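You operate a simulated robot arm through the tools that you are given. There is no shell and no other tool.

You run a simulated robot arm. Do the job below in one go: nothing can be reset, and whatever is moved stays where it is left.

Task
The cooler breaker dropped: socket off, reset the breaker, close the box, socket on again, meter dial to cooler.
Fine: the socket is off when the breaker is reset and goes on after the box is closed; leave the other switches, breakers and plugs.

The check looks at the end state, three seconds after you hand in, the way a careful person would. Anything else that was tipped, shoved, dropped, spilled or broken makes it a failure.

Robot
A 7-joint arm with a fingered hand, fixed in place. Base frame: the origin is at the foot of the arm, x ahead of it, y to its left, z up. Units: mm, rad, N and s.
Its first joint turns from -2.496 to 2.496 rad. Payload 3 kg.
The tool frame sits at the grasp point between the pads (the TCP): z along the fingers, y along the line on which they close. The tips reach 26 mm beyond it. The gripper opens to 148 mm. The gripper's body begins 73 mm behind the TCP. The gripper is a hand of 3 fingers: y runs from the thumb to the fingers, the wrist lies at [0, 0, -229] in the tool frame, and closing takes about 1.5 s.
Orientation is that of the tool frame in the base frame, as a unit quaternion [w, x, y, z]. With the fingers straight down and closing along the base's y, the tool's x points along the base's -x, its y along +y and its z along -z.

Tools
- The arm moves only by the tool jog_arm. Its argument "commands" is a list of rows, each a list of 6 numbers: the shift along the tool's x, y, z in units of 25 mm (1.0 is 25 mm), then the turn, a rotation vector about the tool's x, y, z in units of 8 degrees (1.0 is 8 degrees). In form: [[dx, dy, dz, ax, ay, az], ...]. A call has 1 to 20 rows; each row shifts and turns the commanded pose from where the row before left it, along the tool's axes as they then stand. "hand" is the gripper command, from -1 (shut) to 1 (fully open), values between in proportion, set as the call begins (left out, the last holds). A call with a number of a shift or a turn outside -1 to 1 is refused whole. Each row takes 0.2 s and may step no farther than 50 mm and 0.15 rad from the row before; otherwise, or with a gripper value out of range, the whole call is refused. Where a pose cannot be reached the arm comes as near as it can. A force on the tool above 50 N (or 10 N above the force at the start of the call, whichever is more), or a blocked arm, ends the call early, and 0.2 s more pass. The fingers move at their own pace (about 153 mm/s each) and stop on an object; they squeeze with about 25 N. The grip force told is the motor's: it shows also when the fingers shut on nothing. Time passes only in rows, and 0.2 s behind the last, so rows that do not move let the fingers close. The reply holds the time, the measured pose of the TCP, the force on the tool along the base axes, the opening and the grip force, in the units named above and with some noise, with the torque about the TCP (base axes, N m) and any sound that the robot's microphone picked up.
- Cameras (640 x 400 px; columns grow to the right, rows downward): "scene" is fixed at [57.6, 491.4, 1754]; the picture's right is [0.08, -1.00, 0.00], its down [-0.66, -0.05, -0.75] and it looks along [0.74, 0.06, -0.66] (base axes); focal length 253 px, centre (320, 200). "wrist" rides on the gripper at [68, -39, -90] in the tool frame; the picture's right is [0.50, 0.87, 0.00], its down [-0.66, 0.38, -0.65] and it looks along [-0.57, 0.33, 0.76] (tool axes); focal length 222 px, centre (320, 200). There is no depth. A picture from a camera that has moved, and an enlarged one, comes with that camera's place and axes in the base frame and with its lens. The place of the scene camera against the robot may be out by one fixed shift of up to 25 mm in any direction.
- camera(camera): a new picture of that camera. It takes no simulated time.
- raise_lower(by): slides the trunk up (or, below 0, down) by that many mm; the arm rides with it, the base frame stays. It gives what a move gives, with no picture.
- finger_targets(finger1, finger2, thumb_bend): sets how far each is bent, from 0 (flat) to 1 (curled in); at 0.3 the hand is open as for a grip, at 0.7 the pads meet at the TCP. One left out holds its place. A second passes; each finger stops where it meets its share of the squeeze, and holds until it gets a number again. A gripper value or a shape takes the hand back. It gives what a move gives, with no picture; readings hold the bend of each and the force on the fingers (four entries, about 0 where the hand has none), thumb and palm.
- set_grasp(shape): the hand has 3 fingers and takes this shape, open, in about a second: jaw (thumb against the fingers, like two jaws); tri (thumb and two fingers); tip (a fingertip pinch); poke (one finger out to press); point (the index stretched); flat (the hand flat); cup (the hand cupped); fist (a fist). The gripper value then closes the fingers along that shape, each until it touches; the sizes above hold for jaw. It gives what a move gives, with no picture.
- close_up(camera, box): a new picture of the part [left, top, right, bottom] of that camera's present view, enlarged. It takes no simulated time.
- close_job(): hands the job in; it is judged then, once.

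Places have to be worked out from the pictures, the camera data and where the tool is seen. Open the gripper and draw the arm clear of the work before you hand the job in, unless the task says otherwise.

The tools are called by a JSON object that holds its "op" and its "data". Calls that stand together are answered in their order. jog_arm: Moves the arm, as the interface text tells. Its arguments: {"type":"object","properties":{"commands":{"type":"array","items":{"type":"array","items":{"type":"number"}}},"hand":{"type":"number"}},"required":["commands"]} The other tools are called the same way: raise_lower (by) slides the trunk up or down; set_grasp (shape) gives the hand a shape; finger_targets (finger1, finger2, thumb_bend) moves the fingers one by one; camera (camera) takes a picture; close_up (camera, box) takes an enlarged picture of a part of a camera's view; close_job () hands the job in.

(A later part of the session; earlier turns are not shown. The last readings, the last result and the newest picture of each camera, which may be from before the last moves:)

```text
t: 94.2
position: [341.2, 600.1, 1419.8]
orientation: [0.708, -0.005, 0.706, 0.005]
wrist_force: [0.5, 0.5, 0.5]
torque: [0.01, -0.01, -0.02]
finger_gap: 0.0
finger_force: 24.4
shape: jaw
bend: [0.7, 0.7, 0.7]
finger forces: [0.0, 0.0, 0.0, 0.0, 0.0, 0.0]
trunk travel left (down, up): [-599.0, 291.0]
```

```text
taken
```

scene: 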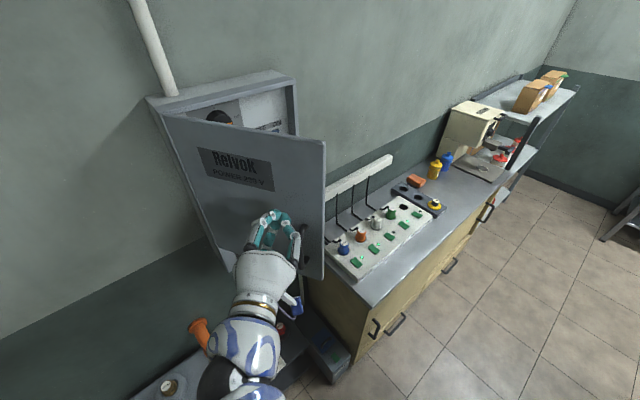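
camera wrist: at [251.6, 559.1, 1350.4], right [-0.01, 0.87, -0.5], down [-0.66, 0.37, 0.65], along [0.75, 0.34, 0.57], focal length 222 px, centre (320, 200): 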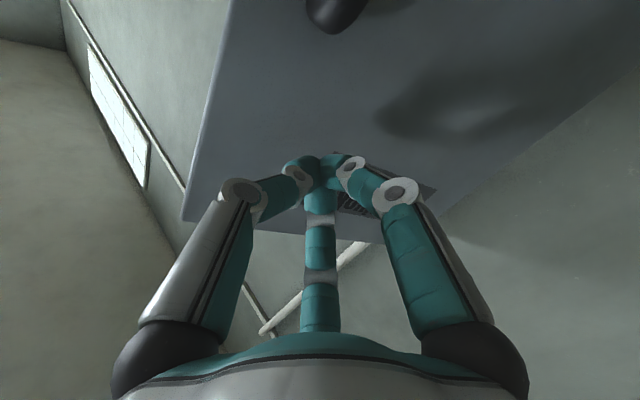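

All good. I move forward to touch the door and push it along its closing arc, first part only.

{"op": "jog_arm", "data": {"commands": [[0, -0.08, 0.61, 0, 0, 0], [0, -0.08, 0.61, 0, 0, 0], [0, -0.08, 0.61, 0, 0, 0], [0, -0.186, 0.662, -0.3125, 0, 0], [0, -0.215, 0.653, -0.3125, 0, 0], [0, -0.144, 0.676, -0.3125, 0, 0], [0, -0.173, 0.669, -0.3125, 0, 0], [0, 0, 0, 0, 0, 0]]}}

{"op": "camera", "data": {"camera": "scene"}}

{"op": "camera", "data": {"camera": "wrist"}}

```text
t: 96.0
position: [454.2, 580.3, 1419.3]
orientation: [0.705, -0.067, 0.703, 0.066]
wrist_force: [0.0, -0.2, -0.2]
torque: [0.02, -0.02, 0.03]
finger_gap: 0.0
finger_force: 25.1
shape: jaw
bend: [0.7, 0.7, 0.7]
finger forces: [0.0, 0.0, 0.0, 0.1, 0.1, 0.1]
trunk travel left (down, up): [-599.0, 291.0]
```

```text
taken
```

scene: 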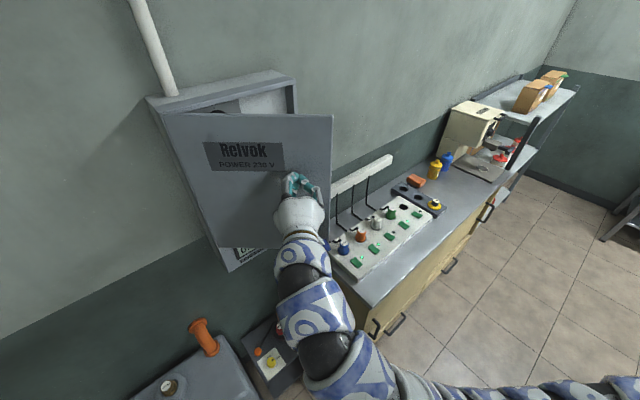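

```text
taken
camera wrist: at [373.8, 525.1, 1351.7], right [-0.16, 0.85, -0.5], down [-0.72, 0.25, 0.65], along [0.68, 0.46, 0.57], focal length 222 px, centre (320, 200)
```

wrist: 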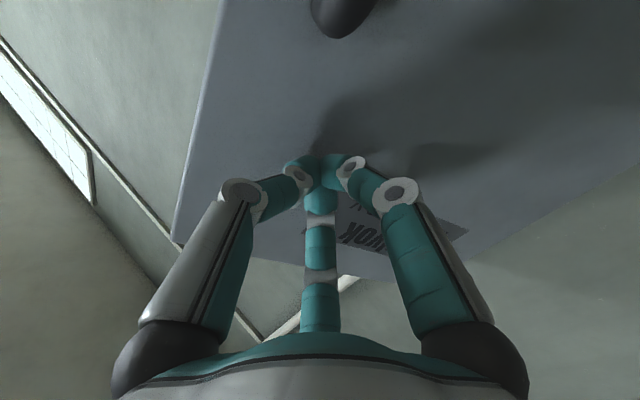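

The door is closing with the push. I continue along the arc through the next segments.

{"op": "jog_arm", "data": {"commands": [[0, -0.134, 0.679, -0.375, 0, 0], [0, -0.169, 0.671, -0.375, 0, 0], [0, -0.1, 0.677, -0.375, 0, 0], [0, -0.136, 0.67, -0.375, 0, 0], [0, -0.094, 0.687, -0.375, 0, 0], [0, -0.13, 0.68, -0.375, 0, 0], [0, 0, 0, 0, 0, 0]]}}

{"op": "camera", "data": {"camera": "scene"}}

```text
t: 97.6
position: [558.1, 594.5, 1417.5]
orientation: [0.685, -0.177, 0.684, 0.176]
wrist_force: [-0.9, 0.2, -0.7]
torque: [0.02, -0.01, 0.01]
finger_gap: 0.0
finger_force: 24.4
shape: jaw
bend: [0.7, 0.7, 0.7]
finger forces: [0.1, 0.0, 0.0, 0.0, 0.0, 0.0]
trunk travel left (down, up): [-599.0, 291.0]
```

```text
taken
```

scene: 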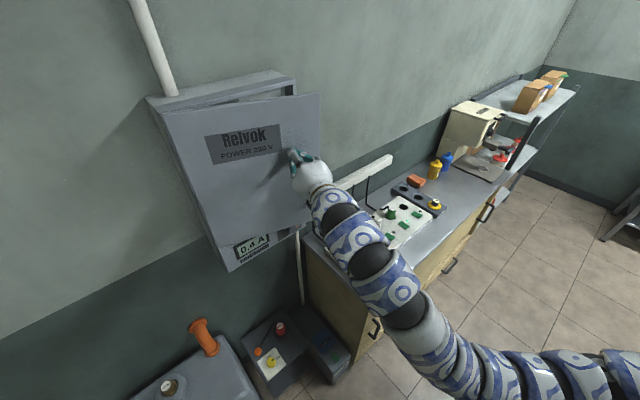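

About 18° left. I push it the rest of the way shut.

{"op": "jog_arm", "data": {"commands": [[0, -0.075, 0.682, -0.375, 0, 0], [0, -0.11, 0.678, -0.375, 0, 0], [0, -0.054, 0.68, -0.375, 0, 0], [0, -0.089, 0.676, -0.375, 0, 0], [0, -0.042, 0.682, -0.3125, 0, 0], [0, -0.072, 0.5, -0.3125, 0, 0], [0, 0, 0, 0, 0, 0]]}}

{"op": "camera", "data": {"camera": "scene"}}

{"op": "camera", "data": {"camera": "wrist"}}

```text
t: 99.0
position: [631.9, 635.2, 1423.4]
orientation: [0.655, -0.271, 0.651, 0.272]
wrist_force: [-36.2, -54.1, -11.2]
torque: [-0.27, 0.32, -0.56]
finger_gap: 0.0
finger_force: 24.7
shape: jaw
bend: [0.7, 0.7, 0.7]
finger forces: [0.1, 0.0, 0.1, 0.0, 76.5, 0.0]
trunk travel left (down, up): [-599.0, 291.0]
stopped in row 6: the force on the tool passed its limit at 78 N (the readings are from after the stop); the commanded pose is now the measured one
```

```text
taken
```

scene: 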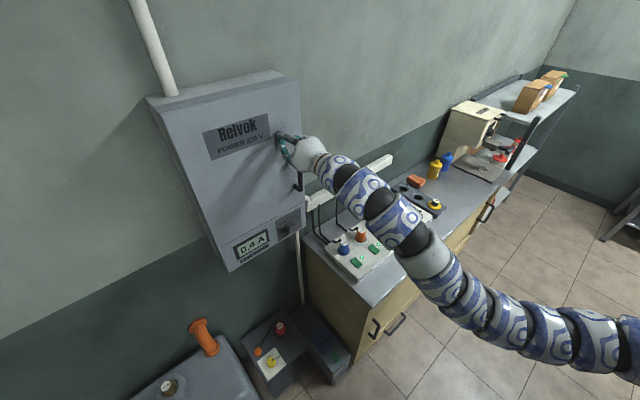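

```text
taken
camera wrist: at [597.0, 544.3, 1355.8], right [-0.61, 0.61, -0.5], down [-0.73, -0.2, 0.65], along [0.3, 0.77, 0.57], focal length 222 px, centre (320, 200)
```

wrist: 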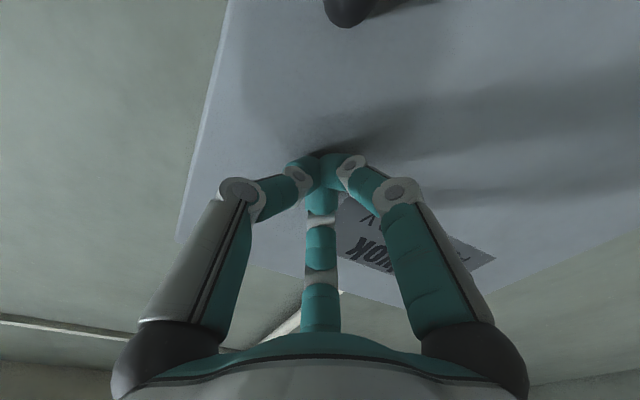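

The door is against its frame: the push met a hard stop at about 78 N. I back off and check that it stays shut.

{"op": "jog_arm", "data": {"commands": [[0, 0, -0.5, 0, 0, 0], [0, 0, -0.9, 0, 0, 0], [0, 0, -0.9, 0, 0, 0], [0, 0, -0.9, 0, 0, 0], [0, 0, 0, 0, 0, 0]]}}

{"op": "close_up", "data": {"camera": "scene", "box": [140, 60, 320, 280]}}

{"op": "camera", "data": {"camera": "wrist"}}

```text
t: 100.2
position: [581.0, 585.2, 1416.6]
orientation: [0.653, -0.273, 0.652, 0.272]
wrist_force: [-1.0, 0.0, 0.7]
torque: [-0.05, 0.02, -0.02]
finger_gap: 0.4
finger_force: 25.1
shape: jaw
bend: [0.7, 0.7, 0.7]
finger forces: [0.0, 0.0, 0.1, 0.0, 0.0, 0.0]
trunk travel left (down, up): [-599.0, 291.0]
```

```text
1.82 times, centred on (230, 170) of scene
camera zoom: at [57.6, 491.4, 1754.0], right [0.08, -1.0, 0.0], down [-0.66, -0.05, -0.75], along [0.74, 0.06, -0.66], focal length 460 px, centre (484, 254)
```

zoom: 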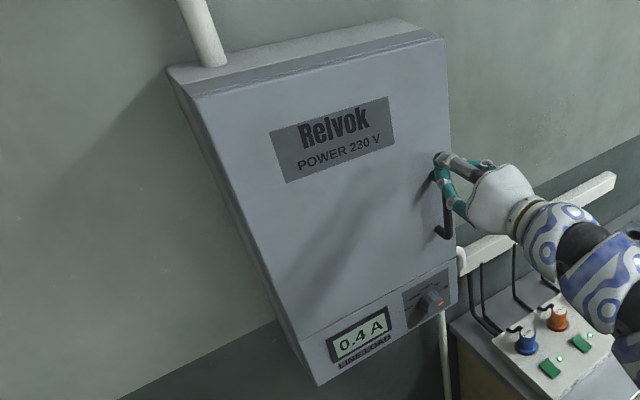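

```text
taken
camera wrist: at [545.3, 493.8, 1350.5], right [-0.61, 0.61, -0.5], down [-0.73, -0.2, 0.65], along [0.3, 0.77, 0.56], focal length 222 px, centre (320, 200)
```

wrist: 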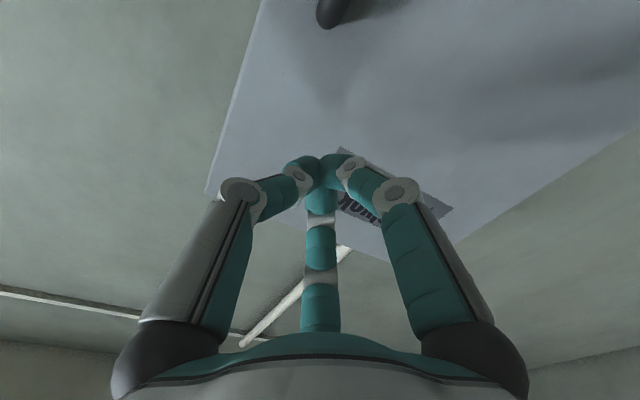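

The door is shut and stays shut. Next is the socket: I move right along the wall and down, clear of the handle, heading back to the switch strip.

{"op": "jog_arm", "data": {"commands": [[0, -0.9, -0.3, 0, 0, 0], [0.668, -0.932, -0.1, 0, 0, 0], [0.668, -0.932, -0.1, 0, 0, 0], [0.668, -0.932, -0.1, 0, 0, 0], [0.668, -0.932, -0.1, 0, 0, 0], [0.668, -0.932, -0.1, 0, 0, 0], [0.668, -0.932, -0.1, 0, 0, 0], [0.668, -0.932, -0.1, 0, 0, 0], [0.668, -0.932, -0.1, 0, 0, 0], [0.668, -0.932, -0.1, 0, 0, 0], [0, 0, 0, 0, 0, 0]]}}

{"op": "camera", "data": {"camera": "scene"}}

```text
t: 102.6
position: [724.2, 401.8, 1269.1]
orientation: [0.653, -0.273, 0.652, 0.272]
wrist_force: [0.2, 0.1, 0.5]
torque: [-0.02, -0.01, -0.03]
finger_gap: 0.2
finger_force: 24.9
shape: jaw
bend: [0.7, 0.7, 0.7]
finger forces: [0.0, 0.1, 0.1, 0.0, 0.1, 0.0]
trunk travel left (down, up): [-599.0, 291.0]
```

```text
taken
```

scene: 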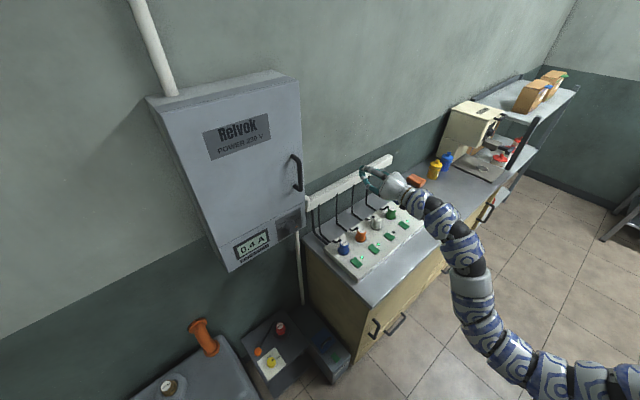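

Now I pitch the hand down about 65° to point at the switch strip, in two halves.

{"op": "jog_arm", "data": {"commands": [[0, 0, 0, 0, 0.9, 0], [0, 0, 0, 0, 0.9, 0], [0, 0, 0, 0, 0.9, 0], [0, 0, 0, 0, 0.9, 0], [0, 0, 0, 0, 0, 0]]}}

{"op": "jog_arm", "data": {"commands": [[0, 0, 0, 0, 0.9, 0], [0, 0, 0, 0, 0.9, 0], [0, 0, 0, 0, 0.9, 0], [0, 0, 0, 0, 0.9, 0], [0, 0, 0, 0, 0.5, 0], [0, 0, 0, 0, 0, 0]]}}

{"op": "camera", "data": {"camera": "scene"}}

{"op": "camera", "data": {"camera": "wrist"}}

```text
t: 103.8
position: [724.2, 400.5, 1267.8]
orientation: [0.469, -0.332, 0.795, 0.195]
wrist_force: [1.1, -0.2, 0.4]
torque: [-0.05, 0.01, 0.01]
finger_gap: 0.0
finger_force: 25.2
shape: jaw
bend: [0.7, 0.7, 0.7]
finger forces: [0.0, 0.0, 0.0, 0.1, 0.1, 0.0]
trunk travel left (down, up): [-599.0, 291.0]
```

```text
t: 105.2
position: [723.7, 400.8, 1269.9]
orientation: [0.226, -0.373, 0.895, 0.094]
wrist_force: [0.0, -0.8, 0.6]
torque: [0.01, 0.01, 0.0]
finger_gap: 0.0
finger_force: 25.5
shape: jaw
bend: [0.7, 0.7, 0.7]
finger forces: [0.1, 0.0, 0.0, 0.0, 0.0, 0.1]
trunk travel left (down, up): [-599.0, 291.0]
```

```text
taken
```

scene: 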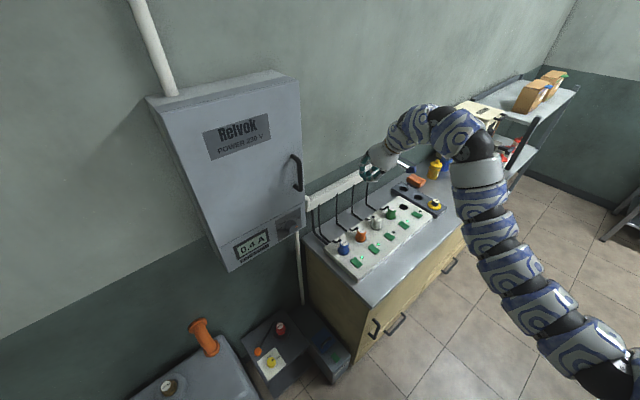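

```text
taken
camera wrist: at [680.2, 300.4, 1316.5], right [-0.92, 0.3, -0.24], down [-0.08, 0.46, 0.89], along [0.37, 0.84, -0.4], focal length 222 px, centre (320, 200)
```

wrist: 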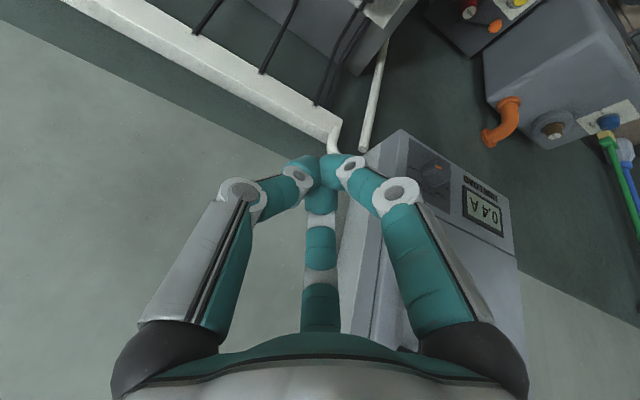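

Orientation is about 62° down, facing the wall side. I move above the front half of the cooler rocker at (825, 232), still high up.

{"op": "jog_arm", "data": {"commands": [[0.266, -0.951, -0.144, 0, 0, 0], [0.266, -0.951, -0.144, 0, 0, 0], [0.266, -0.951, -0.144, 0, 0, 0], [0.266, -0.951, -0.144, 0, 0, 0], [0.266, -0.951, -0.144, 0, 0, 0], [0.266, -0.951, -0.144, 0, 0, 0], [0.266, -0.951, -0.144, 0, 0, 0], [0.266, -0.951, -0.144, 0, 0, 0], [0, 0, 0, 0, 0, 0]]}}

{"op": "camera", "data": {"camera": "wrist"}}

{"op": "camera", "data": {"camera": "scene"}}

```text
t: 107.2
position: [815.9, 222.0, 1269.5]
orientation: [0.227, -0.373, 0.895, 0.093]
wrist_force: [0.5, 0.0, -1.1]
torque: [0.01, -0.01, -0.02]
finger_gap: 0.0
finger_force: 25.0
shape: jaw
bend: [0.7, 0.7, 0.7]
finger forces: [0.0, 0.1, 0.0, 0.0, 0.0, 0.0]
trunk travel left (down, up): [-599.0, 291.0]
```

```text
taken
camera wrist: at [772.7, 122.1, 1317.2], right [-0.92, 0.3, -0.24], down [-0.08, 0.46, 0.89], along [0.37, 0.84, -0.4], focal length 222 px, centre (320, 200)
```

wrist: 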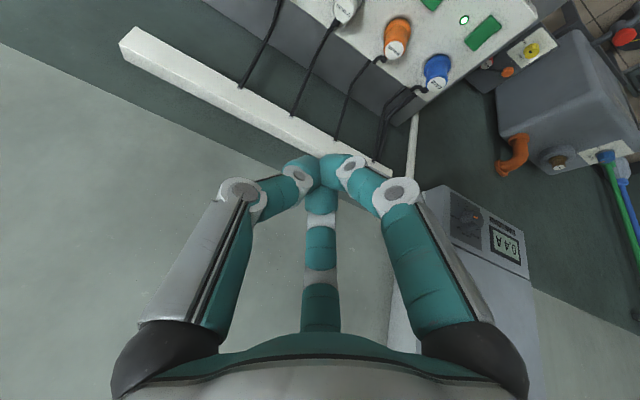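

```text
taken
```

scene: 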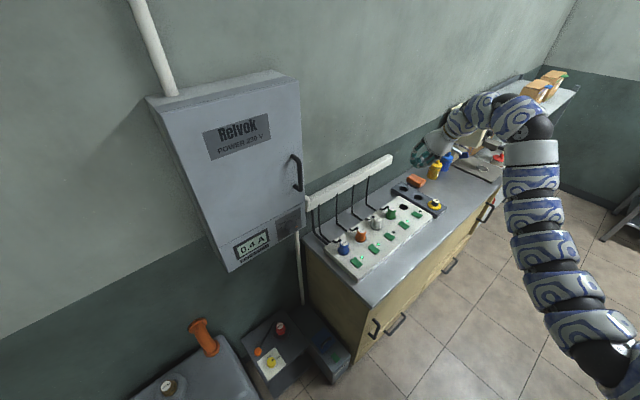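

Aligned in plan. I lower the trunk 320 mm to come just above the strip.

{"op": "raise_lower", "data": {"by": -320}}

{"op": "camera", "data": {"camera": "wrist"}}

{"op": "close_up", "data": {"camera": "wrist", "box": [230, 40, 430, 200]}}

{"op": "camera", "data": {"camera": "scene"}}

```text
t: 110.4
position: [816.9, 222.1, 948.6]
orientation: [0.227, -0.373, 0.895, 0.094]
wrist_force: [0.7, 0.2, -0.1]
torque: [0.03, 0.01, -0.01]
finger_gap: 0.0
finger_force: 25.8
shape: jaw
bend: [0.7, 0.7, 0.7]
finger forces: [0.1, 0.1, 0.0, 0.0, 0.0, 0.1]
trunk travel left (down, up): [-279.0, 611.0]
```

```text
taken
camera wrist: at [772.7, 122.2, 997.1], right [-0.92, 0.3, -0.24], down [-0.08, 0.46, 0.89], along [0.37, 0.84, -0.4], focal length 222 px, centre (320, 200)
```

wrist: 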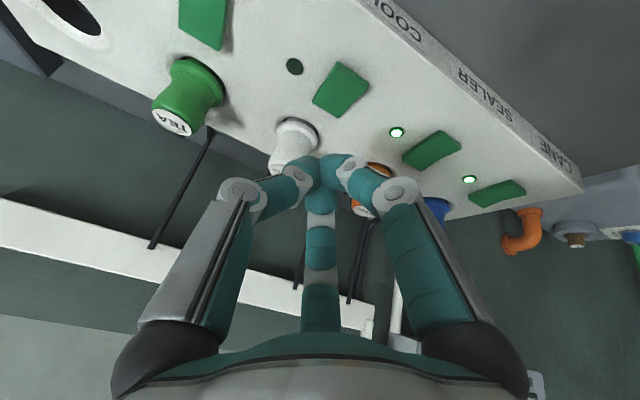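

```text
2.50 times, centred on (330, 120) of wrist
camera zoom: at [772.7, 122.2, 997.1], right [-0.92, 0.3, -0.24], down [-0.08, 0.46, 0.89], along [0.37, 0.84, -0.4], focal length 555 px, centre (295, 400)
```

zoom: 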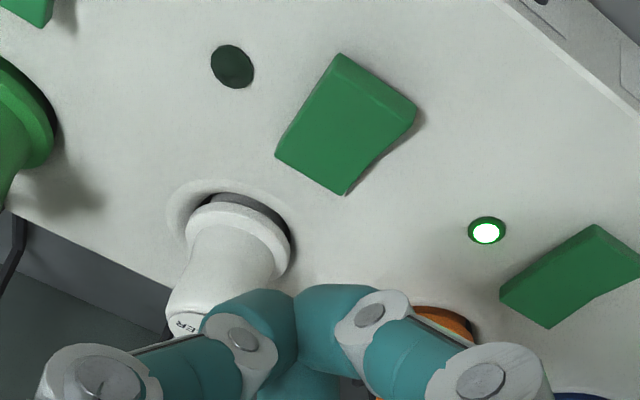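

```text
taken
```

scene: 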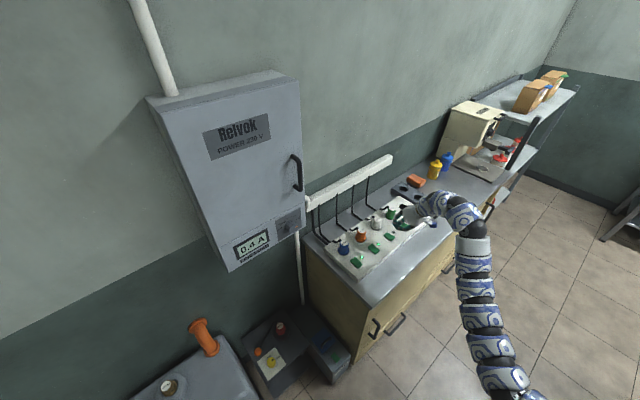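

The rocker's raised front end is at about (816, 220). I shift a few mm toward it and descend 57 mm, then go by small steps.

{"op": "jog_arm", "data": {"commands": [[0.174, -0.028, -0.094, 0, 0, 0], [0.36, 0, 0.669, 0, 0, 0], [0.36, 0, 0.669, 0, 0, 0], [0.36, 0, 0.669, 0, 0, 0], [0, 0, 0, 0, 0, 0]]}}

{"op": "close_up", "data": {"camera": "wrist", "box": [230, 60, 430, 220]}}

{"op": "close_up", "data": {"camera": "scene", "box": [350, 170, 450, 250]}}

```text
t: 111.6
position: [813.0, 218.1, 894.2]
orientation: [0.227, -0.373, 0.895, 0.094]
wrist_force: [0.0, 0.1, -0.7]
torque: [0.0, 0.0, 0.03]
finger_gap: 0.0
finger_force: 25.2
shape: jaw
bend: [0.7, 0.7, 0.7]
finger forces: [0.1, 0.0, 0.0, 0.0, 0.0, 0.1]
trunk travel left (down, up): [-279.0, 611.0]
```

```text
2.50 times, centred on (330, 140) of wrist
camera zoom: at [770.3, 117.5, 941.3], right [-0.92, 0.3, -0.24], down [-0.08, 0.46, 0.89], along [0.37, 0.84, -0.4], focal length 555 px, centre (295, 350)
```

zoom: 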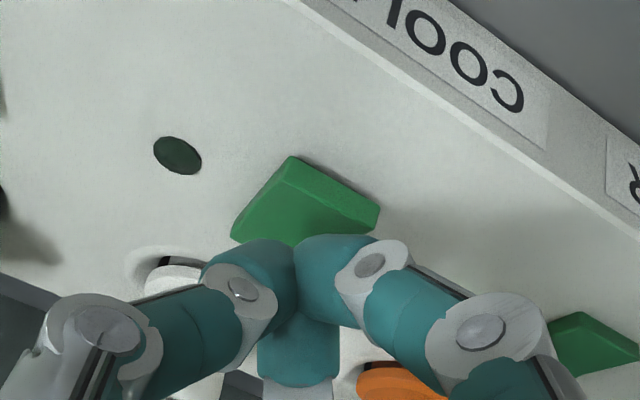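

```text
5.00 times, centred on (400, 210) of scene
camera zoom: at [57.6, 491.4, 1754.0], right [0.08, -1.0, 0.0], down [-0.66, -0.05, -0.75], along [0.74, 0.06, -0.66], focal length 1265 px, centre (-80, 150)
```

zoom: 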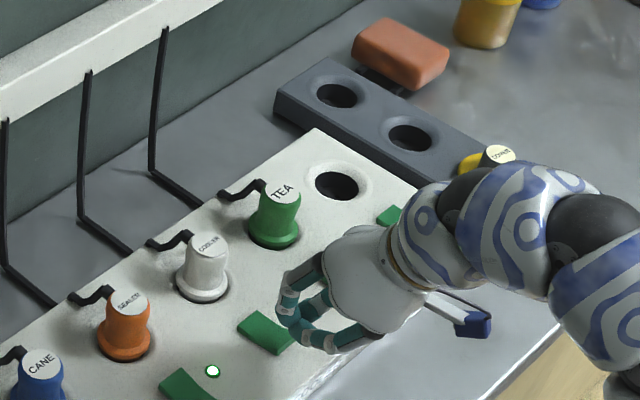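

Tip at (822, 227, 871), above the front half. I descend in 4 mm steps toward contact.

{"op": "jog_arm", "data": {"commands": [[0.076, 0, 0.1408, 0, 0, 0], [0.076, 0, 0.1408, 0, 0, 0], [0.076, 0, 0.1408, 0, 0, 0], [0.076, 0, 0.1408, 0, 0, 0], [0, 0, 0, 0, 0, 0]]}}

{"op": "close_up", "data": {"camera": "wrist", "box": [230, 60, 430, 220]}}

```text
t: 112.8
position: [812.9, 218.6, 875.6]
orientation: [0.227, -0.372, 0.895, 0.093]
wrist_force: [0.6, -0.4, 0.0]
torque: [0.01, 0.0, 0.01]
finger_gap: 0.1
finger_force: 25.1
shape: jaw
bend: [0.7, 0.7, 0.7]
finger forces: [0.1, 0.0, 0.0, 0.0, 0.0, 0.0]
trunk travel left (down, up): [-279.0, 611.0]
```

```text
2.50 times, centred on (330, 140) of wrist
camera zoom: at [769.8, 117.8, 923.4], right [-0.92, 0.3, -0.24], down [-0.08, 0.46, 0.89], along [0.37, 0.84, -0.4], focal length 555 px, centre (295, 350)
```

zoom: 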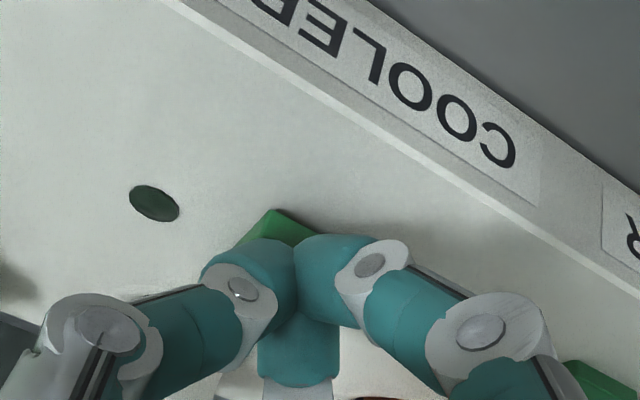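

No contact yet at tip z about 853. Next steps of 3 mm.

{"op": "jog_arm", "data": {"commands": [[0.057, 0, 0.1056, 0, 0, 0], [0.057, 0, 0.1056, 0, 0, 0], [0.057, 0, 0.1056, 0, 0, 0], [0, 0, 0, 0, 0, 0]]}}

{"op": "close_up", "data": {"camera": "wrist", "box": [230, 60, 430, 220]}}

```text
t: 113.8
position: [814.7, 216.1, 867.9]
orientation: [0.227, -0.373, 0.895, 0.092]
wrist_force: [0.0, -0.8, 3.4]
torque: [-0.05, -0.01, 0.02]
finger_gap: 0.0
finger_force: 25.3
shape: jaw
bend: [0.7, 0.7, 0.7]
finger forces: [0.0, 0.0, 0.0, 0.1, 0.0, 0.0]
trunk travel left (down, up): [-279.0, 611.0]
```

```text
2.50 times, centred on (330, 140) of wrist
camera zoom: at [769.7, 117.5, 915.4], right [-0.92, 0.3, -0.24], down [-0.08, 0.46, 0.89], along [0.37, 0.84, -0.4], focal length 555 px, centre (295, 350)
```

zoom: 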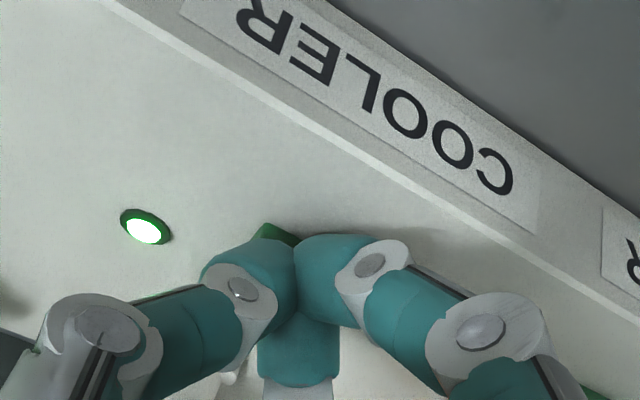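

The cooler LED lit up: the switch has gone on. I press 2 mm more to seat it, then lift away.

{"op": "jog_arm", "data": {"commands": [[0.038, 0, 0.07, 0, 0, 0], [0, 0, 0, 0, 0, 0]]}}

{"op": "jog_arm", "data": {"commands": [[-0.2, 0, -0.37, 0, 0, 0], [-0.38, 0, -0.704, 0, 0, 0], [-0.38, 0, -0.704, 0, 0, 0], [-0.38, 0, -0.704, 0, 0, 0], [0, 0, 0, 0, 0, 0]]}}

{"op": "close_up", "data": {"camera": "wrist", "box": [160, 0, 480, 200]}}

{"op": "close_up", "data": {"camera": "scene", "box": [330, 180, 450, 280]}}

```text
t: 114.4
position: [812.2, 216.1, 867.8]
orientation: [0.227, -0.373, 0.895, 0.093]
wrist_force: [-0.9, -2.6, 13.2]
torque: [0.05, -0.12, 0.02]
finger_gap: 0.0
finger_force: 25.2
shape: jaw
bend: [0.7, 0.7, 0.7]
finger forces: [0.1, 0.0, 0.0, 0.0, 0.1, 0.0]
trunk travel left (down, up): [-279.0, 611.0]
```

```text
t: 115.6
position: [812.9, 220.7, 936.4]
orientation: [0.227, -0.372, 0.895, 0.093]
wrist_force: [0.6, 0.6, 0.7]
torque: [0.02, -0.01, 0.01]
finger_gap: 0.0
finger_force: 24.6
shape: jaw
bend: [0.7, 0.7, 0.7]
finger forces: [0.0, 0.0, 0.0, 0.1, 0.0, 0.1]
trunk travel left (down, up): [-279.0, 611.0]
```

```text
2.00 times, centred on (320, 100) of wrist
camera zoom: at [769.2, 119.8, 984.3], right [-0.92, 0.3, -0.24], down [-0.08, 0.46, 0.89], along [0.37, 0.84, -0.4], focal length 444 px, centre (320, 400)
```

zoom: 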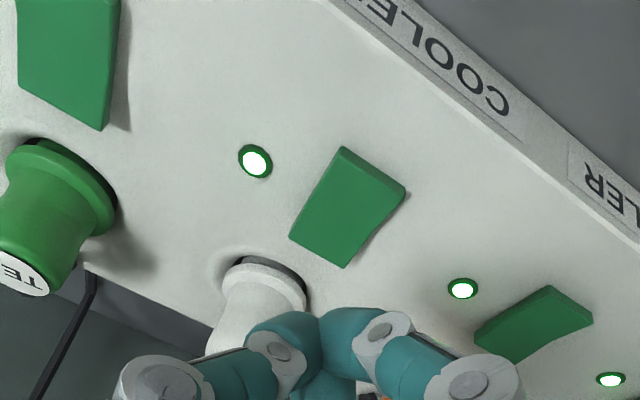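

```text
4.00 times, centred on (390, 230) of scene
camera zoom: at [57.6, 491.4, 1754.0], right [0.08, -1.0, 0.0], down [-0.66, -0.05, -0.75], along [0.74, 0.06, -0.66], focal length 1012 px, centre (40, 80)
```

zoom: 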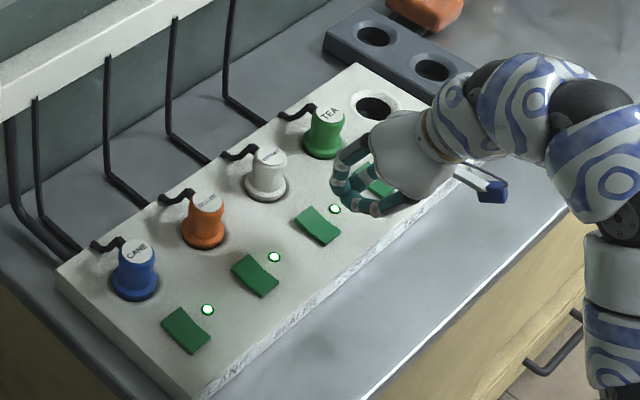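

The socket is on again: the cooler LED is lit and its neighbours are unchanged. Now the meter dial: I raise the trunk 200 mm and go back to the wall-facing pose to the right of the box.

{"op": "raise_lower", "data": {"by": 200}}

{"op": "jog_arm", "data": {"commands": [[-0.266, 0.951, 0.144, 0, 0, 0], [-0.266, 0.951, 0.144, 0, 0, 0], [-0.266, 0.951, 0.144, 0, 0, 0], [-0.266, 0.951, 0.144, 0, 0, 0], [-0.266, 0.951, 0.144, 0, 0, 0], [-0.266, 0.951, 0.144, 0, 0, 0], [-0.266, 0.951, 0.144, 0, 0, 0], [-0.266, 0.951, 0.144, 0, 0, 0], [0, 0, 0, 0, 0, 0]]}}

{"op": "jog_arm", "data": {"commands": [[0, 0, 0, 0, -0.9, 0], [0, 0, 0, 0, -0.9, 0], [0, 0, 0, 0, -0.9, 0], [0, 0, 0, 0, -0.9, 0], [0, 0, 0, 0, -0.9, 0], [0, 0, 0, 0, -0.9, 0], [0, 0, 0, 0, -0.9, 0], [0, 0, 0, 0, -0.9, 0], [0, 0, 0, 0, -0.5, 0], [0, 0, 0, 0, 0, 0]]}}

{"op": "camera", "data": {"camera": "wrist"}}

{"op": "camera", "data": {"camera": "scene"}}

```text
t: 117.8
position: [813.3, 219.1, 1135.7]
orientation: [0.227, -0.372, 0.895, 0.094]
wrist_force: [0.1, 0.2, -0.6]
torque: [0.0, 0.01, -0.01]
finger_gap: 0.0
finger_force: 24.6
shape: jaw
bend: [0.7, 0.7, 0.7]
finger forces: [0.0, 0.0, 0.0, 0.0, 0.0, 0.1]
trunk travel left (down, up): [-479.0, 411.0]
```

```text
t: 119.8
position: [720.3, 396.7, 1135.5]
orientation: [0.228, -0.372, 0.895, 0.092]
wrist_force: [0.3, -0.3, 0.2]
torque: [0.0, 0.03, 0.0]
finger_gap: 0.0
finger_force: 25.1
shape: jaw
bend: [0.7, 0.7, 0.7]
finger forces: [0.0, 0.1, 0.1, 0.0, 0.0, 0.0]
trunk travel left (down, up): [-479.0, 411.0]
```

```text
t: 122.0
position: [720.3, 396.2, 1136.4]
orientation: [0.653, -0.272, 0.653, 0.271]
wrist_force: [0.5, 0.7, 0.4]
torque: [-0.01, -0.01, -0.02]
finger_gap: 0.0
finger_force: 24.8
shape: jaw
bend: [0.7, 0.7, 0.7]
finger forces: [0.0, 0.0, 0.0, 0.1, 0.0, 0.0]
trunk travel left (down, up): [-479.0, 411.0]
```

```text
taken
camera wrist: at [685.8, 305.4, 1069.1], right [-0.61, 0.61, -0.5], down [-0.73, -0.2, 0.65], along [0.3, 0.77, 0.57], focal length 222 px, centre (320, 200)
```

wrist: 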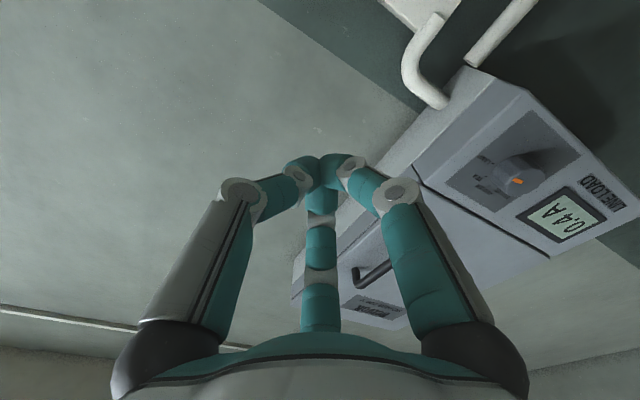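

```text
taken
```

scene: 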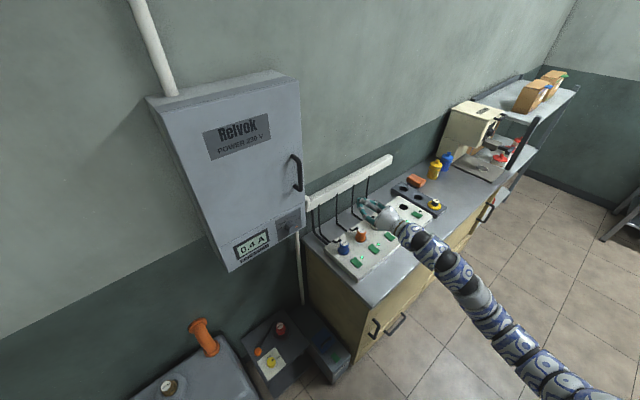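

The dial panel is in the wrist view. I zoom in on it.

{"op": "close_up", "data": {"camera": "wrist", "box": [430, 100, 640, 250]}}

{"op": "close_up", "data": {"camera": "wrist", "box": [460, 120, 570, 220]}}

```text
2.67 times, centred on (535, 175) of wrist
camera zoom: at [685.8, 305.4, 1069.1], right [-0.61, 0.61, -0.5], down [-0.73, -0.2, 0.65], along [0.3, 0.77, 0.57], focal length 592 px, centre (-253, 267)
```

zoom: 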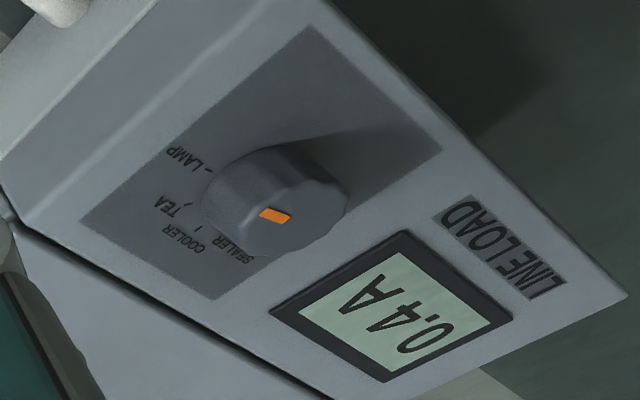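

```text
4.00 times, centred on (515, 170) of wrist
camera zoom: at [685.8, 305.4, 1069.1], right [-0.61, 0.61, -0.5], down [-0.73, -0.2, 0.65], along [0.3, 0.77, 0.57], focal length 888 px, centre (-460, 320)
```

zoom: 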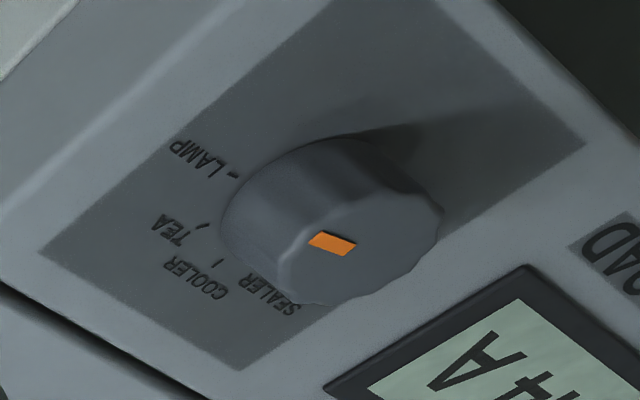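

The dial points at LAMP (3 o'clock) with COOLER at 12 o'clock, so it needs a 90° counter-clockwise turn. The knob is near u = 4, D about 900, z about 1083. I lower to that height and slide left in front of it for a second view.

{"op": "raise_lower", "data": {"by": -55}}

{"op": "jog_arm", "data": {"commands": [[0, 0.9, 0, 0, 0, 0], [0, 0.9, 0, 0, 0, 0], [0, 0.9, 0, 0, 0, 0], [0, 0.9, 0, 0, 0, 0], [0, 0.9, 0, 0, 0, 0], [0, 0.9, 0, 0, 0, 0], [0, 0, 0, 0, 0, 0]]}}

{"op": "camera", "data": {"camera": "wrist"}}

{"op": "camera", "data": {"camera": "scene"}}

```text
t: 122.9
position: [720.1, 396.5, 1081.3]
orientation: [0.653, -0.272, 0.653, 0.271]
wrist_force: [-0.2, 0.2, -0.1]
torque: [0.01, -0.02, -0.02]
finger_gap: 0.0
finger_force: 24.8
shape: jaw
bend: [0.7, 0.7, 0.7]
finger forces: [0.1, 0.1, 0.1, 0.0, 0.0, 0.0]
trunk travel left (down, up): [-424.0, 466.0]
```

```text
t: 124.5
position: [624.4, 493.9, 1081.8]
orientation: [0.653, -0.272, 0.653, 0.271]
wrist_force: [0.4, -0.6, 0.5]
torque: [-0.02, -0.01, 0.01]
finger_gap: 0.3
finger_force: 25.2
shape: jaw
bend: [0.7, 0.7, 0.7]
finger forces: [0.1, 0.0, 0.0, 0.1, 0.0, 0.0]
trunk travel left (down, up): [-424.0, 466.0]
```

```text
taken
camera wrist: at [589.3, 401.6, 1014.6], right [-0.61, 0.61, -0.5], down [-0.73, -0.2, 0.65], along [0.3, 0.77, 0.56], focal length 222 px, centre (320, 200)
```

wrist: 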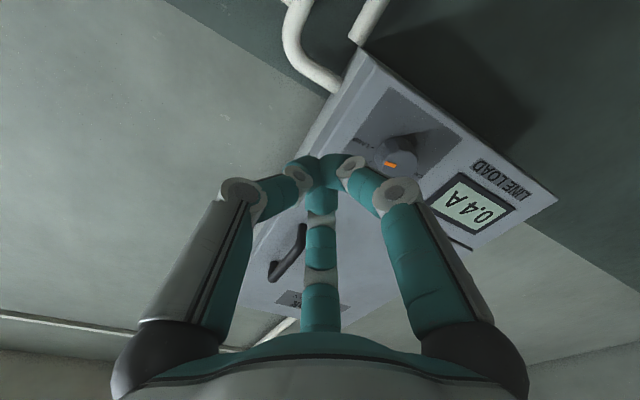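

```text
taken
```

scene: 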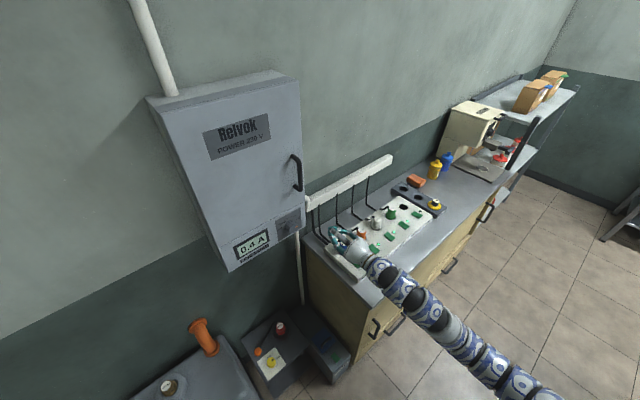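

The knob is at about (397, 155) in this second view. I zoom in to measure its centre.

{"op": "close_up", "data": {"camera": "wrist", "box": [330, 80, 490, 200]}}

```text
3.33 times, centred on (410, 140) of wrist
camera zoom: at [589.3, 401.6, 1014.6], right [-0.61, 0.61, -0.5], down [-0.73, -0.2, 0.65], along [0.3, 0.77, 0.56], focal length 740 px, centre (20, 400)
```

zoom: 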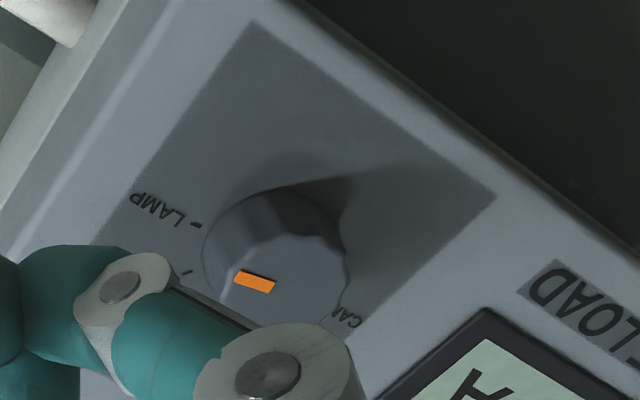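

From the ticks, the knob axis is at u about 0, z about 1084, front face D about 900. LAMP is near 10° and COOLER near 90°, so the turn is 80° counter-clockwise. I open the hand and centre it in front of the knob.

{"op": "jog_arm", "data": {"commands": [[-0.027, 0.923, 0, 0, 0, 0], [-0.027, 0.923, 0, 0, 0, 0], [-0.027, 0.923, 0, 0, 0, 0], [-0.027, 0.923, 0, 0, 0, 0], [0, 0, 0, 0, 0, 0]], "hand": 0.1}}

{"op": "jog_arm", "data": {"commands": [[0, 0, 0.8, 0, 0, 0], [0, 0, 0.8, 0, 0, 0], [0, 0, 0, 0, 0, 0]]}}

{"op": "camera", "data": {"camera": "wrist"}}

{"op": "camera", "data": {"camera": "scene"}}

```text
t: 125.7
position: [560.6, 557.4, 1083.9]
orientation: [0.653, -0.272, 0.653, 0.271]
wrist_force: [-0.4, -0.3, 0.0]
torque: [-0.02, 0.02, 0.01]
finger_gap: 81.4
finger_force: 0.0
shape: jaw
bend: [0.34, 0.34, 0.7]
finger forces: [0.0, 0.0, 0.1, 0.0, 0.0, 0.1]
trunk travel left (down, up): [-424.0, 466.0]
```

```text
t: 126.5
position: [588.0, 585.6, 1085.1]
orientation: [0.653, -0.272, 0.652, 0.271]
wrist_force: [0.9, -0.2, 0.5]
torque: [0.01, -0.03, -0.01]
finger_gap: 81.0
finger_force: 0.0
shape: jaw
bend: [0.34, 0.34, 0.7]
finger forces: [0.0, 0.1, 0.0, 0.0, 0.1, 0.1]
trunk travel left (down, up): [-424.0, 466.0]
```

```text
taken
camera wrist: at [553.4, 494.6, 1017.4], right [-0.61, 0.61, -0.5], down [-0.73, -0.2, 0.65], along [0.3, 0.77, 0.57], focal length 222 px, centre (320, 200)
```

wrist: 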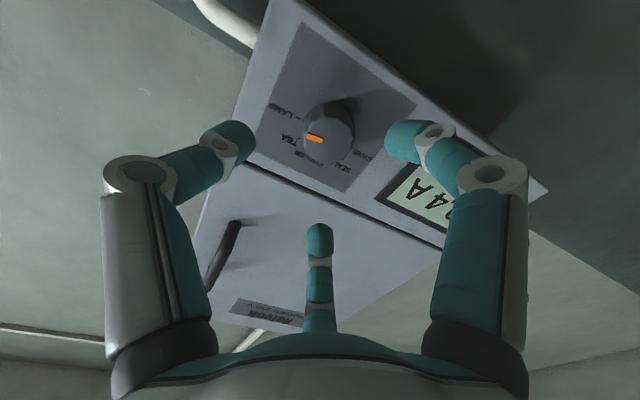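

```text
taken
```

scene: 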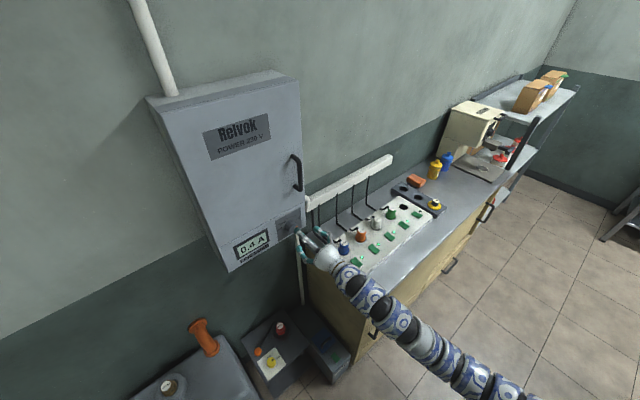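

The knob lies between the open fingers. I zoom in to check centring and read the dial.

{"op": "close_up", "data": {"camera": "wrist", "box": [250, 60, 410, 200]}}

```text
2.86 times, centred on (330, 130) of wrist
camera zoom: at [553.4, 494.6, 1017.4], right [-0.61, 0.61, -0.5], down [-0.73, -0.2, 0.65], along [0.3, 0.77, 0.57], focal length 635 px, centre (291, 400)
```

zoom: 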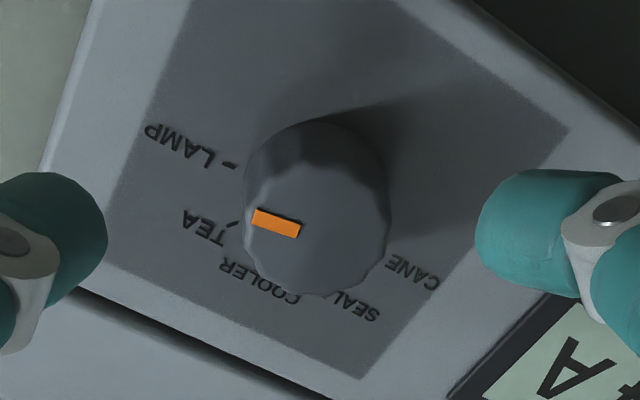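

Knob centre refines to u about -2, z about 1082. I adjust by 3 mm and pre-roll the hand 40° the opposite way, so the 80° turn stays centred in the wrist's range.

{"op": "jog_arm", "data": {"commands": [[0.12, 0.128, 0, 0, 0, 0], [0, 0, 0, 0, 0, 1], [0, 0, 0, 0, 0, 1], [0, 0, 0, 0, 0, 1], [0, 0, 0, 0, 0, 1], [0, 0, 0, 0, 0, 1], [0, 0, 0, 0, 0, 0]]}}

{"op": "camera", "data": {"camera": "wrist"}}

{"op": "camera", "data": {"camera": "scene"}}

```text
t: 128.1
position: [586.0, 587.9, 1080.7]
orientation: [0.521, -0.032, 0.707, 0.477]
wrist_force: [0.1, 0.0, 0.4]
torque: [0.01, -0.01, 0.0]
finger_gap: 81.4
finger_force: 0.0
shape: jaw
bend: [0.34, 0.34, 0.7]
finger forces: [0.0, 0.0, 0.0, 0.0, 0.0, 0.0]
trunk travel left (down, up): [-424.0, 466.0]
```

```text
taken
camera wrist: at [513.0, 533.6, 1004.4], right [-0.7, 0.69, 0.17], down [-0.37, -0.56, 0.75], along [0.61, 0.46, 0.64], focal length 222 px, centre (320, 200)
```

wrist: 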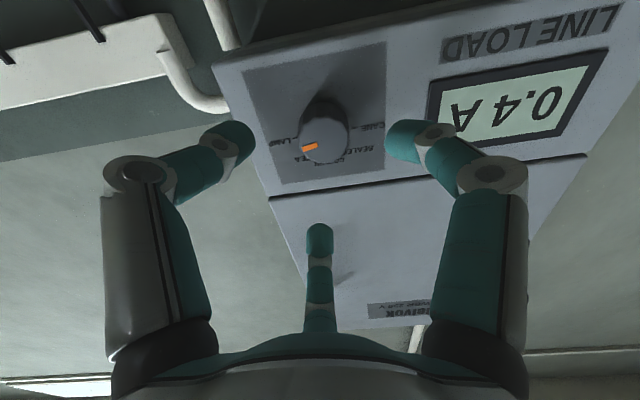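

```text
taken
```

scene: 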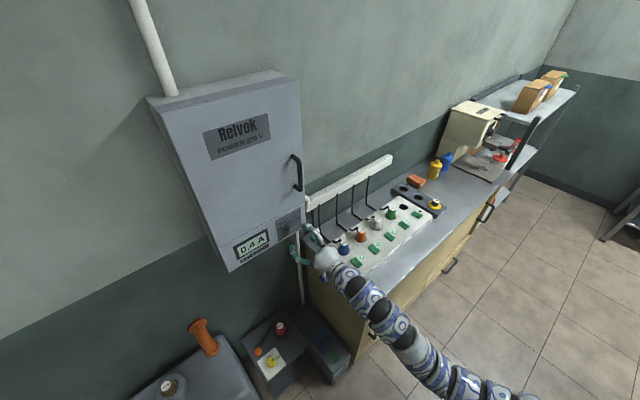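

The roll worked. I take a close look at the knob from this angle for centring.

{"op": "close_up", "data": {"camera": "wrist", "box": [240, 50, 400, 190]}}

```text
2.86 times, centred on (320, 120) of wrist
camera zoom: at [513.0, 533.6, 1004.4], right [-0.7, 0.69, 0.17], down [-0.37, -0.56, 0.75], along [0.61, 0.46, 0.64], focal length 635 px, centre (320, 429)
```

zoom: 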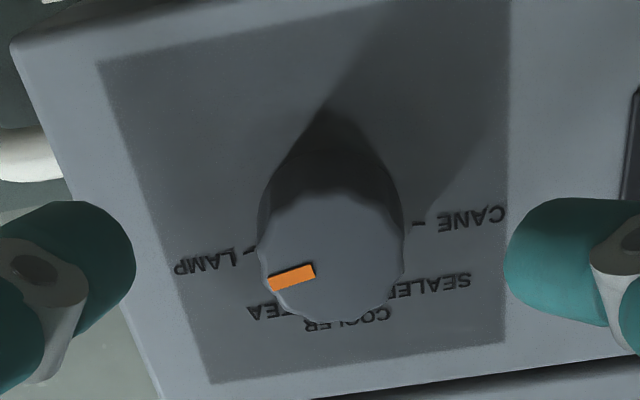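

Centred within about 2 mm. I advance so the fingertips surround the knob, watching for contact with the panel.

{"op": "jog_arm", "data": {"commands": [[0.019, 0.072, 0.6, 0, 0, 0], [0, 0, 0.6, 0, 0, 0], [0, 0, 0.6, 0, 0, 0], [0, 0, 0.4, 0, 0, 0], [0, 0, 0, 0, 0, 0]]}}

{"op": "camera", "data": {"camera": "wrist"}}

{"op": "close_up", "data": {"camera": "scene", "box": [250, 190, 350, 270]}}

```text
t: 129.3
position: [621.8, 628.4, 1081.1]
orientation: [0.521, -0.032, 0.706, 0.478]
wrist_force: [0.5, -0.5, -0.3]
torque: [0.0, -0.03, -0.03]
finger_gap: 81.4
finger_force: 0.2
shape: jaw
bend: [0.34, 0.34, 0.7]
finger forces: [0.0, 0.0, 0.0, 0.0, 0.0, 0.0]
trunk travel left (down, up): [-424.0, 466.0]
```

```text
taken
camera wrist: at [549.7, 573.9, 1004.6], right [-0.7, 0.69, 0.17], down [-0.37, -0.56, 0.75], along [0.61, 0.46, 0.64], focal length 222 px, centre (320, 200)
```

wrist: 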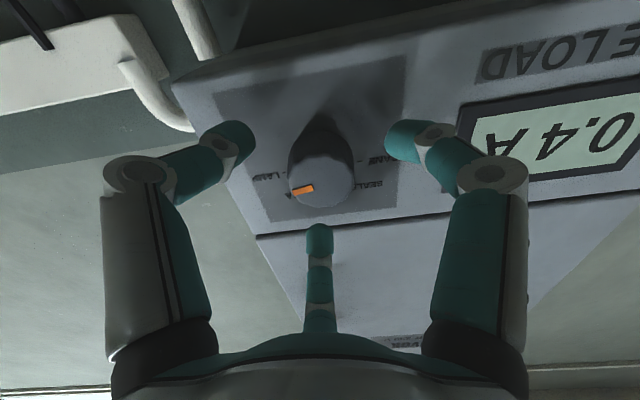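

```text
5.00 times, centred on (300, 230) of scene
camera zoom: at [57.6, 491.4, 1754.0], right [0.08, -1.0, 0.0], down [-0.66, -0.05, -0.75], along [0.74, 0.06, -0.66], focal length 1265 px, centre (420, 50)
```

zoom: 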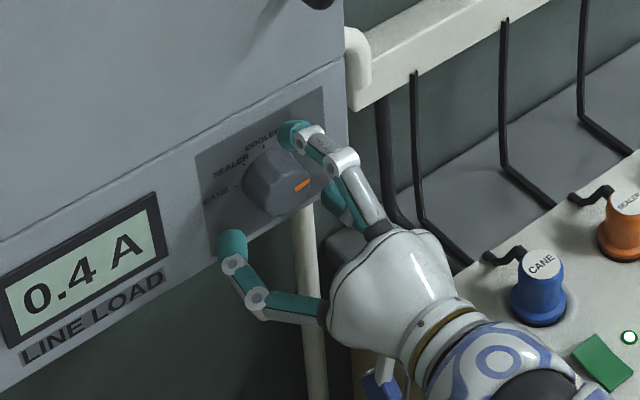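

The fingers surround the knob. I go 4 mm deeper and close on it.

{"op": "jog_arm", "data": {"commands": [[0, 0, 0.16, 0, 0, 0], [0, 0, 0, 0, 0, 0]]}}

{"op": "jog_arm", "data": {"commands": [[0, 0, 0, 0, 0, 0], [0, 0, 0, 0, 0, 0], [0, 0, 0, 0, 0, 0], [0, 0, 0, 0, 0, 0], [0, 0, 0, 0, 0, 0]], "hand": -1}}

{"op": "camera", "data": {"camera": "wrist"}}

{"op": "close_up", "data": {"camera": "scene", "box": [250, 190, 350, 270]}}

```text
t: 129.9
position: [625.6, 631.3, 1080.9]
orientation: [0.521, -0.033, 0.706, 0.478]
wrist_force: [0.6, 0.0, -0.1]
torque: [-0.04, -0.02, 0.02]
finger_gap: 81.3
finger_force: 0.0
shape: jaw
bend: [0.34, 0.34, 0.7]
finger forces: [0.1, 0.1, 0.1, 0.0, 0.1, 0.1]
trunk travel left (down, up): [-424.0, 466.0]
```

```text
t: 131.1
position: [625.6, 632.1, 1081.1]
orientation: [0.521, -0.032, 0.707, 0.478]
wrist_force: [2.2, 1.4, 0.2]
torque: [-0.02, 0.01, 0.0]
finger_gap: 33.5
finger_force: 24.6
shape: jaw
bend: [0.76, 0.76, 0.7]
finger forces: [21.9, 22.3, 0.0, 0.0, 22.6, 0.1]
trunk travel left (down, up): [-424.0, 466.0]
```

```text
taken
camera wrist: at [553.1, 576.9, 1004.7], right [-0.7, 0.69, 0.17], down [-0.37, -0.55, 0.75], along [0.61, 0.46, 0.64], focal length 222 px, centre (320, 200)
```

wrist: 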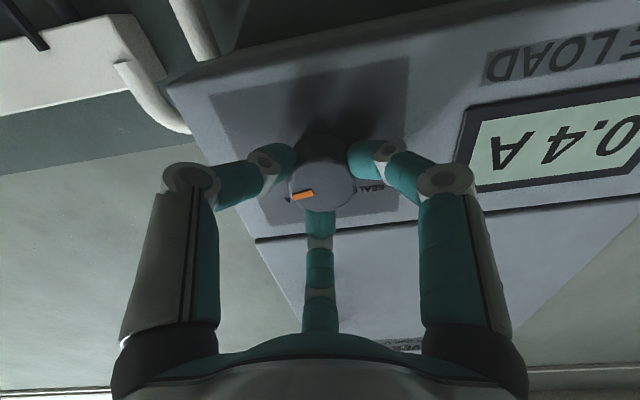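

```text
5.00 times, centred on (300, 230) of scene
camera zoom: at [57.6, 491.4, 1754.0], right [0.08, -1.0, 0.0], down [-0.66, -0.05, -0.75], along [0.74, 0.06, -0.66], focal length 1265 px, centre (420, 50)
```

zoom: 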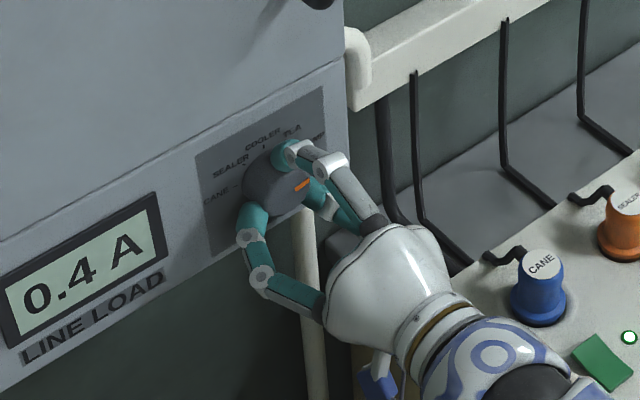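

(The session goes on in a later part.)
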